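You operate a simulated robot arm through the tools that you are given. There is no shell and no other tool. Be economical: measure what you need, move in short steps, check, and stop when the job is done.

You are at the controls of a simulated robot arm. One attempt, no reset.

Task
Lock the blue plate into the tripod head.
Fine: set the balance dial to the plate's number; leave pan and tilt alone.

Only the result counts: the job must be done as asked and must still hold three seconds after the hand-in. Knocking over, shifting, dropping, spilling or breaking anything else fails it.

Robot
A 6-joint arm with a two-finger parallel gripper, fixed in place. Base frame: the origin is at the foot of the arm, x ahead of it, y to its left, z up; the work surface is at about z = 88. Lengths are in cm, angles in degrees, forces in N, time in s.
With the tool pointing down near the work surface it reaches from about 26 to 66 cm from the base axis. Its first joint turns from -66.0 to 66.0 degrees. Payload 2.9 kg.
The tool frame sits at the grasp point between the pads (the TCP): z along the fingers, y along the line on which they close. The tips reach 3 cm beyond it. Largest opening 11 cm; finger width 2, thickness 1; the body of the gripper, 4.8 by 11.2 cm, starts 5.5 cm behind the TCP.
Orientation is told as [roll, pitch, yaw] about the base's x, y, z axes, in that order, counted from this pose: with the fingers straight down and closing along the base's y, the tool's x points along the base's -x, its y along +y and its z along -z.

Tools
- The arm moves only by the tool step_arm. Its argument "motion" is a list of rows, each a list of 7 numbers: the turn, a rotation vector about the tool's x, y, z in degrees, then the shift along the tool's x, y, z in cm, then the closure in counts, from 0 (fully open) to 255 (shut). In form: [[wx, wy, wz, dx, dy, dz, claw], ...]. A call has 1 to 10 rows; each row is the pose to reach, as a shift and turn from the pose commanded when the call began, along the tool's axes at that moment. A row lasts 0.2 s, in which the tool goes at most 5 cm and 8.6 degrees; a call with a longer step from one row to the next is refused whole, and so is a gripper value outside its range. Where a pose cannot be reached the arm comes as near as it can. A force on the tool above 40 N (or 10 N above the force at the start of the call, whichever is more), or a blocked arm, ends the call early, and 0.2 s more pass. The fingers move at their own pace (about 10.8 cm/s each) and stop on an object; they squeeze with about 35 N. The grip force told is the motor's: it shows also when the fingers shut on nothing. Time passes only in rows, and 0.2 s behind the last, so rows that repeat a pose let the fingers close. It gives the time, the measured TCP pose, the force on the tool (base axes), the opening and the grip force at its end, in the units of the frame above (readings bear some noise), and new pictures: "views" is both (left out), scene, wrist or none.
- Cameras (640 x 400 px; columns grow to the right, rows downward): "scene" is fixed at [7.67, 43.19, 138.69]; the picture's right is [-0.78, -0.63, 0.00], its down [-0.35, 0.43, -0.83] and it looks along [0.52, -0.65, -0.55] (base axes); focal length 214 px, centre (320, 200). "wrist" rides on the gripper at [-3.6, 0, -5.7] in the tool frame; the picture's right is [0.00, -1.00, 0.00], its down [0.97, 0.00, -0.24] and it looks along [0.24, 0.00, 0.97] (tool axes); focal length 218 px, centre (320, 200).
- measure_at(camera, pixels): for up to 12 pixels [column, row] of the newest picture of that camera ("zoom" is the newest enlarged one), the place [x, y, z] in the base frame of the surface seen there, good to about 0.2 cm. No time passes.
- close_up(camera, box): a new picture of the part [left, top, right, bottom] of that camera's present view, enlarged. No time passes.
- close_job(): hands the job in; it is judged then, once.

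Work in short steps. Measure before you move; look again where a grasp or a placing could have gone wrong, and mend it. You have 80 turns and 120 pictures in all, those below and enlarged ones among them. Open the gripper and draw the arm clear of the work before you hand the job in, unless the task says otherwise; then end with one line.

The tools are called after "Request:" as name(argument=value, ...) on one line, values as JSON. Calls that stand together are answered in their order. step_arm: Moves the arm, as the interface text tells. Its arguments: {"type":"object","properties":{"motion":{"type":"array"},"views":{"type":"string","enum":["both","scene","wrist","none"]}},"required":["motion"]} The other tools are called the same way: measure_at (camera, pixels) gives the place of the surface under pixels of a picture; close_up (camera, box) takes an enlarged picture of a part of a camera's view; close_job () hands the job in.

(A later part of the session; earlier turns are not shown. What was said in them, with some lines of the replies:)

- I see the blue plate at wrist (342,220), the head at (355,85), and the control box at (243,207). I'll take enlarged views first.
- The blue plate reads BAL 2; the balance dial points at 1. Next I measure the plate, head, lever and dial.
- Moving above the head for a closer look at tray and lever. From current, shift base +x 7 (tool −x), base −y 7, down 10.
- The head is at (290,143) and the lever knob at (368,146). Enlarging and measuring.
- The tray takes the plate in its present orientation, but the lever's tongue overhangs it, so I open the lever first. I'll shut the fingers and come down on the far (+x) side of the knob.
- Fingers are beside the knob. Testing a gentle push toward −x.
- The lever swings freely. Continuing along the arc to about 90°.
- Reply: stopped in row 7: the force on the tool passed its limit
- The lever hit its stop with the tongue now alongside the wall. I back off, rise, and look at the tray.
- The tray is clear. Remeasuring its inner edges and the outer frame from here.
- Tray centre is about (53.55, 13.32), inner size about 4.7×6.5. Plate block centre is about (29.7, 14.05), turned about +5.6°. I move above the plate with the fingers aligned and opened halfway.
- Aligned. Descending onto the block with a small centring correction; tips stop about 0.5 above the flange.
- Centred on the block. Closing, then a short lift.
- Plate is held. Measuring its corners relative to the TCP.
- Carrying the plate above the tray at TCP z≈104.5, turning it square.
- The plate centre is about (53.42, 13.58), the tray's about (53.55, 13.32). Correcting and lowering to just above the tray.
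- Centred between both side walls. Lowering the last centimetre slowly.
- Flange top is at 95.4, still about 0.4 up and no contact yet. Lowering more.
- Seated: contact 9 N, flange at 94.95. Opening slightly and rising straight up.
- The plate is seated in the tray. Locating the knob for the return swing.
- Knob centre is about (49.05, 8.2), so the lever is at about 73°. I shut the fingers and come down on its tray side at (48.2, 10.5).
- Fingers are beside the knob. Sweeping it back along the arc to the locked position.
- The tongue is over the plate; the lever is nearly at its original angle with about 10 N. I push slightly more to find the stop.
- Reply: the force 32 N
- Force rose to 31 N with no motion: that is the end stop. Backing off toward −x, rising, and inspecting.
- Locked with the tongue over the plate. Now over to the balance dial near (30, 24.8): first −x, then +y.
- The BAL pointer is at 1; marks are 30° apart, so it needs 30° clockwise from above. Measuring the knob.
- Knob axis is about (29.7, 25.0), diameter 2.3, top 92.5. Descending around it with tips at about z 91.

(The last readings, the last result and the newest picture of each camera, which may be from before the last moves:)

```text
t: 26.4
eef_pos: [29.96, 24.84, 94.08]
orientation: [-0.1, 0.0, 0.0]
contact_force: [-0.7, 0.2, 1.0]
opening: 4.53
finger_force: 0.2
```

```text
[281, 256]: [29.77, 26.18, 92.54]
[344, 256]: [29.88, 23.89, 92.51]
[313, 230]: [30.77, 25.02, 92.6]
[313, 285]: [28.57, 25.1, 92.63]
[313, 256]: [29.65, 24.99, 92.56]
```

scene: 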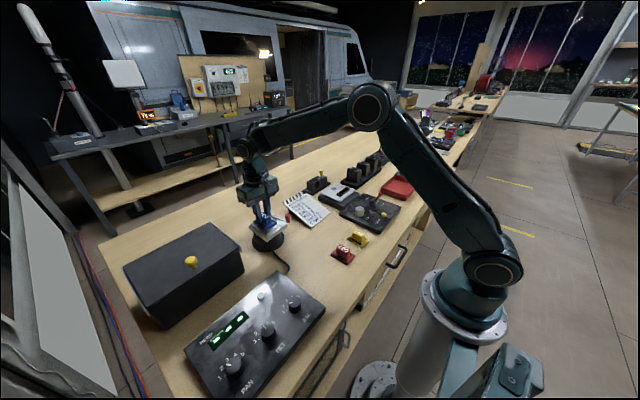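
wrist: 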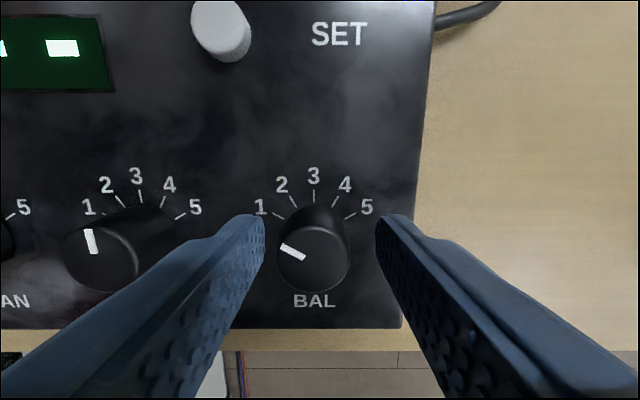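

Knob centre (29.67, 25.03): I shift by about (−0.15, +0.19) and close.

Request:
step_arm(motion=[[0, 0, 0, 0.15, 0.19, 0, 150], [0, 0, 0, 0.15, 0.19, 0, 220], [0, 0, 0, 0.15, 0.19, 0, 220], [0, 0, 0, 0.15, 0.19, 0, 220]], views="wrist")

```text
t: 27.4
eef_pos: [29.88, 25.26, 94.2]
orientation: [0.1, -0.1, 0.1]
contact_force: [1.2, 7.4, -6.4]
opening: 2.87
finger_force: 45.5
```

wrist: 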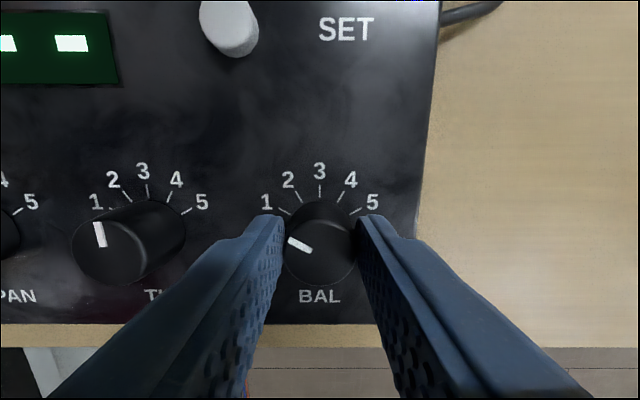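

Gripped (opening 2.87, the knob's skirt). Turning clockwise 30° in steps.

Request:
step_arm(motion=[[0, 0, 5, 0, 0, 0, 220], [0, 0, 10, 0, 0, 0, 220], [0, 0, 15, 0, 0, 0, 220], [0, 0, 20, 0, 0, 0, 220], [0, 0, 25, 0, 0, 0, 220], [0, 0, 30, 0, 0, 0, 220], [0, 0, 30, 0, 0, 0, 220]], views="wrist")

Request:
close_up(camera="wrist", box=[240, 140, 400, 300])

```text
t: 28.9
eef_pos: [29.72, 24.98, 94.21]
orientation: [-0.1, 0.1, -30.0]
contact_force: [-10.9, 13.0, -4.9]
opening: 2.86
finger_force: 44.9
```

wrist: 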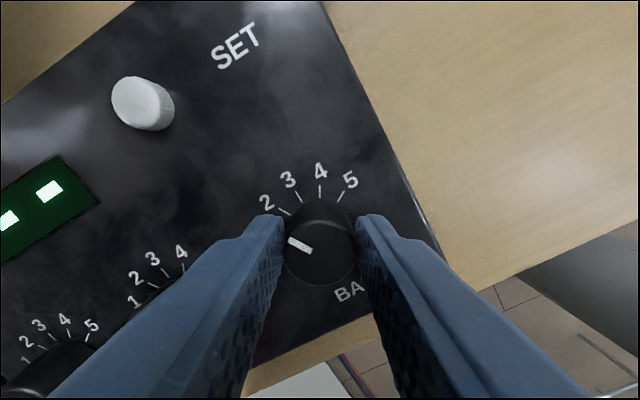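

```text
2.50 times, centred on (320, 220) of wrist
```

zoom: 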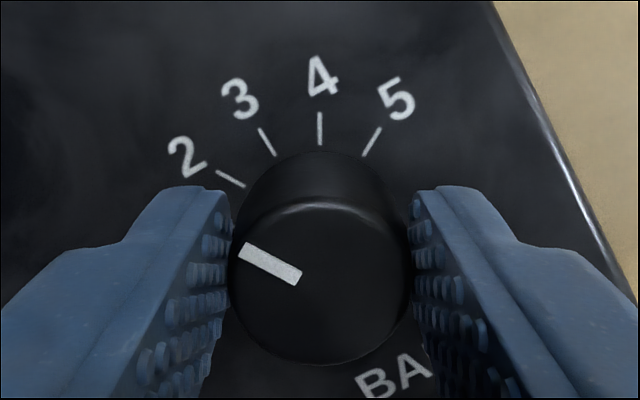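

The pointer followed and is in line with 2. Releasing and rising, then turning the tool back.

Request:
step_arm(motion=[[0, 0, 30, 0, 0, 0, 150], [0, 0, 30, 0, 0, 0, 150]], views="none")

```text
refused: row 1 steps farther than a row can; nothing moved
```

That call used the wrong reference turn; I repeat it with zero turn, then rise.

Request:
step_arm(motion=[[0, 0, 0, 0, 0, 0, 150], [0, 0, 0, 0, 0, 0, 150], [0, 0, 0, 0, 0, -3, 150], [0, 0, -7.5, 0, 0, -6.5, 150], [0, 0, -15, 0, 0, -9.5, 150], [0, 0, -22.5, 0, 0, -9.5, 150], [0, 0, -30, 0, 0, -9.5, 150], [0, 0, -30, 0, 0, -9.5, 150]], views="wrist")

Request:
close_up(camera="wrist", box=[50, 40, 400, 250])

Request:
close_up(camera="wrist", box=[260, 140, 400, 240])

```text
t: 30.8
eef_pos: [29.8, 25.13, 103.56]
orientation: [-0.1, 0.0, 0.1]
contact_force: [0.8, 0.0, -0.3]
opening: 4.54
finger_force: 0.0
```

wrist: 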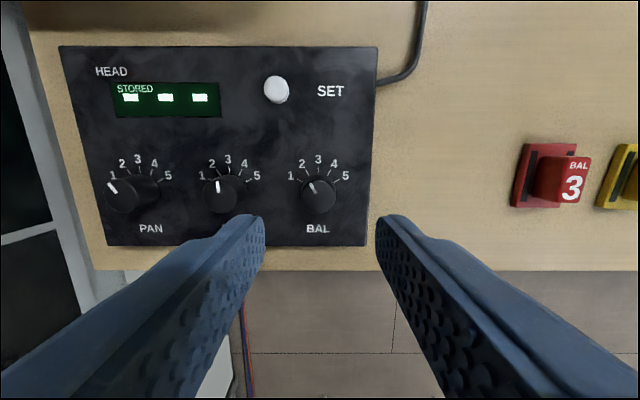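

```text
1.83 times, centred on (225, 145) of wrist
```

zoom: 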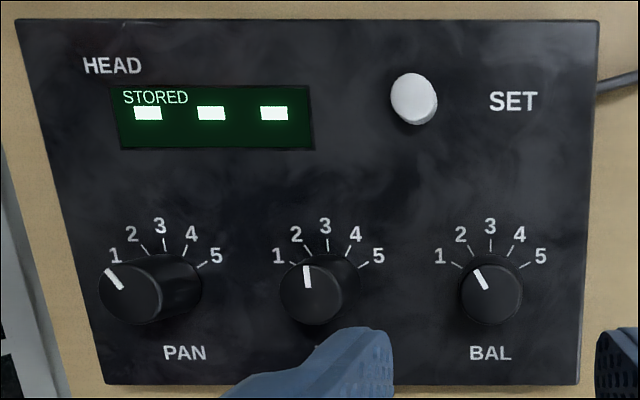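

```text
4.00 times, centred on (330, 190) of wrist
```

zoom: 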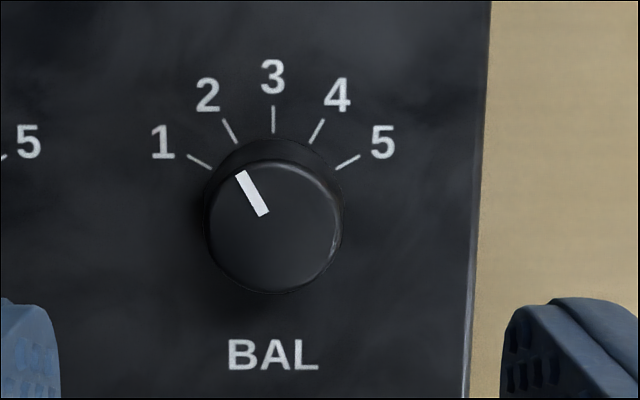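

BAL points at 2; pan and tilt are unchanged. The task doesn't ask for SET, so I leave it. Drawing the arm clear and checking the scene.

Request:
step_arm(motion=[[0, 0, 0, 0, -2, -4, 100], [0, 0, 0, 0, -4, -8, 50], [0, 0, 0, 0, -6, -12, 0], [0, 0, 0, -3, -8, -15, 0], [0, 0, 0, -6, -9, -18, 0], [0, 0, 0, -6, -9, -18, 0]], views="both")

Request:
close_up(camera="scene", box=[170, 190, 410, 400])

```text
t: 32.1
eef_pos: [35.9, 15.99, 121.74]
orientation: [-0.1, 0.0, 0.0]
contact_force: [1.2, -0.4, 1.0]
opening: 11.03
finger_force: 0.1
```

scene: 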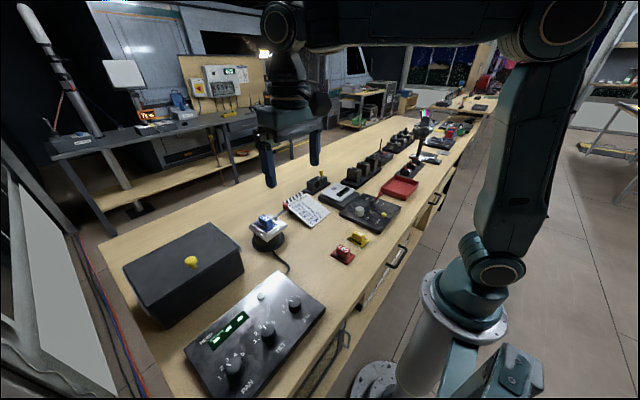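
wrist: 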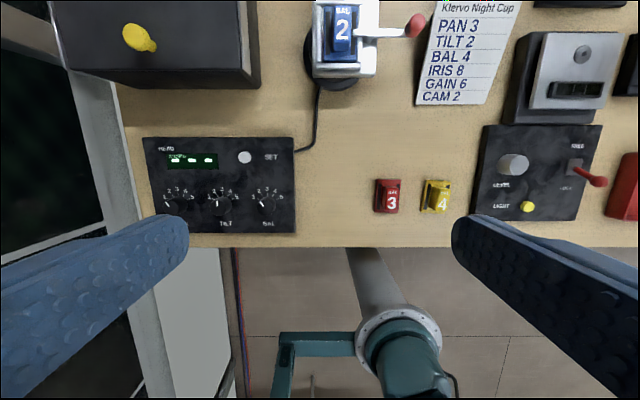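

```text
1.90 times, centred on (290, 295) of scene
```

zoom: 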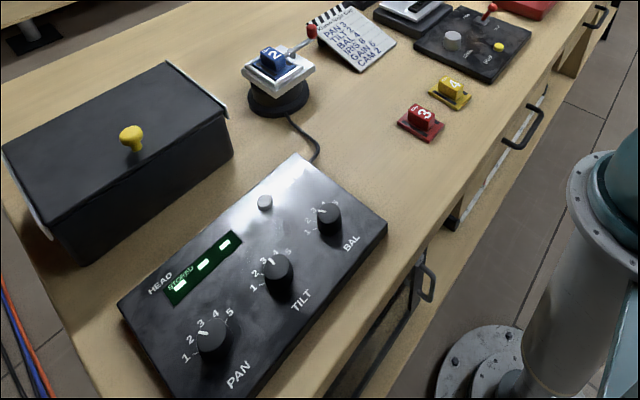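

Everything is in place: plate seated, lever locked, BAL at 2, arm clear and gripper open. Handing in.

Request:
close_job()

```text
The job is handed in.
```

The blue plate is locked in the tripod head and the balance dial is set to 2; I didn't touch pan or tilt, and I didn't press SET.
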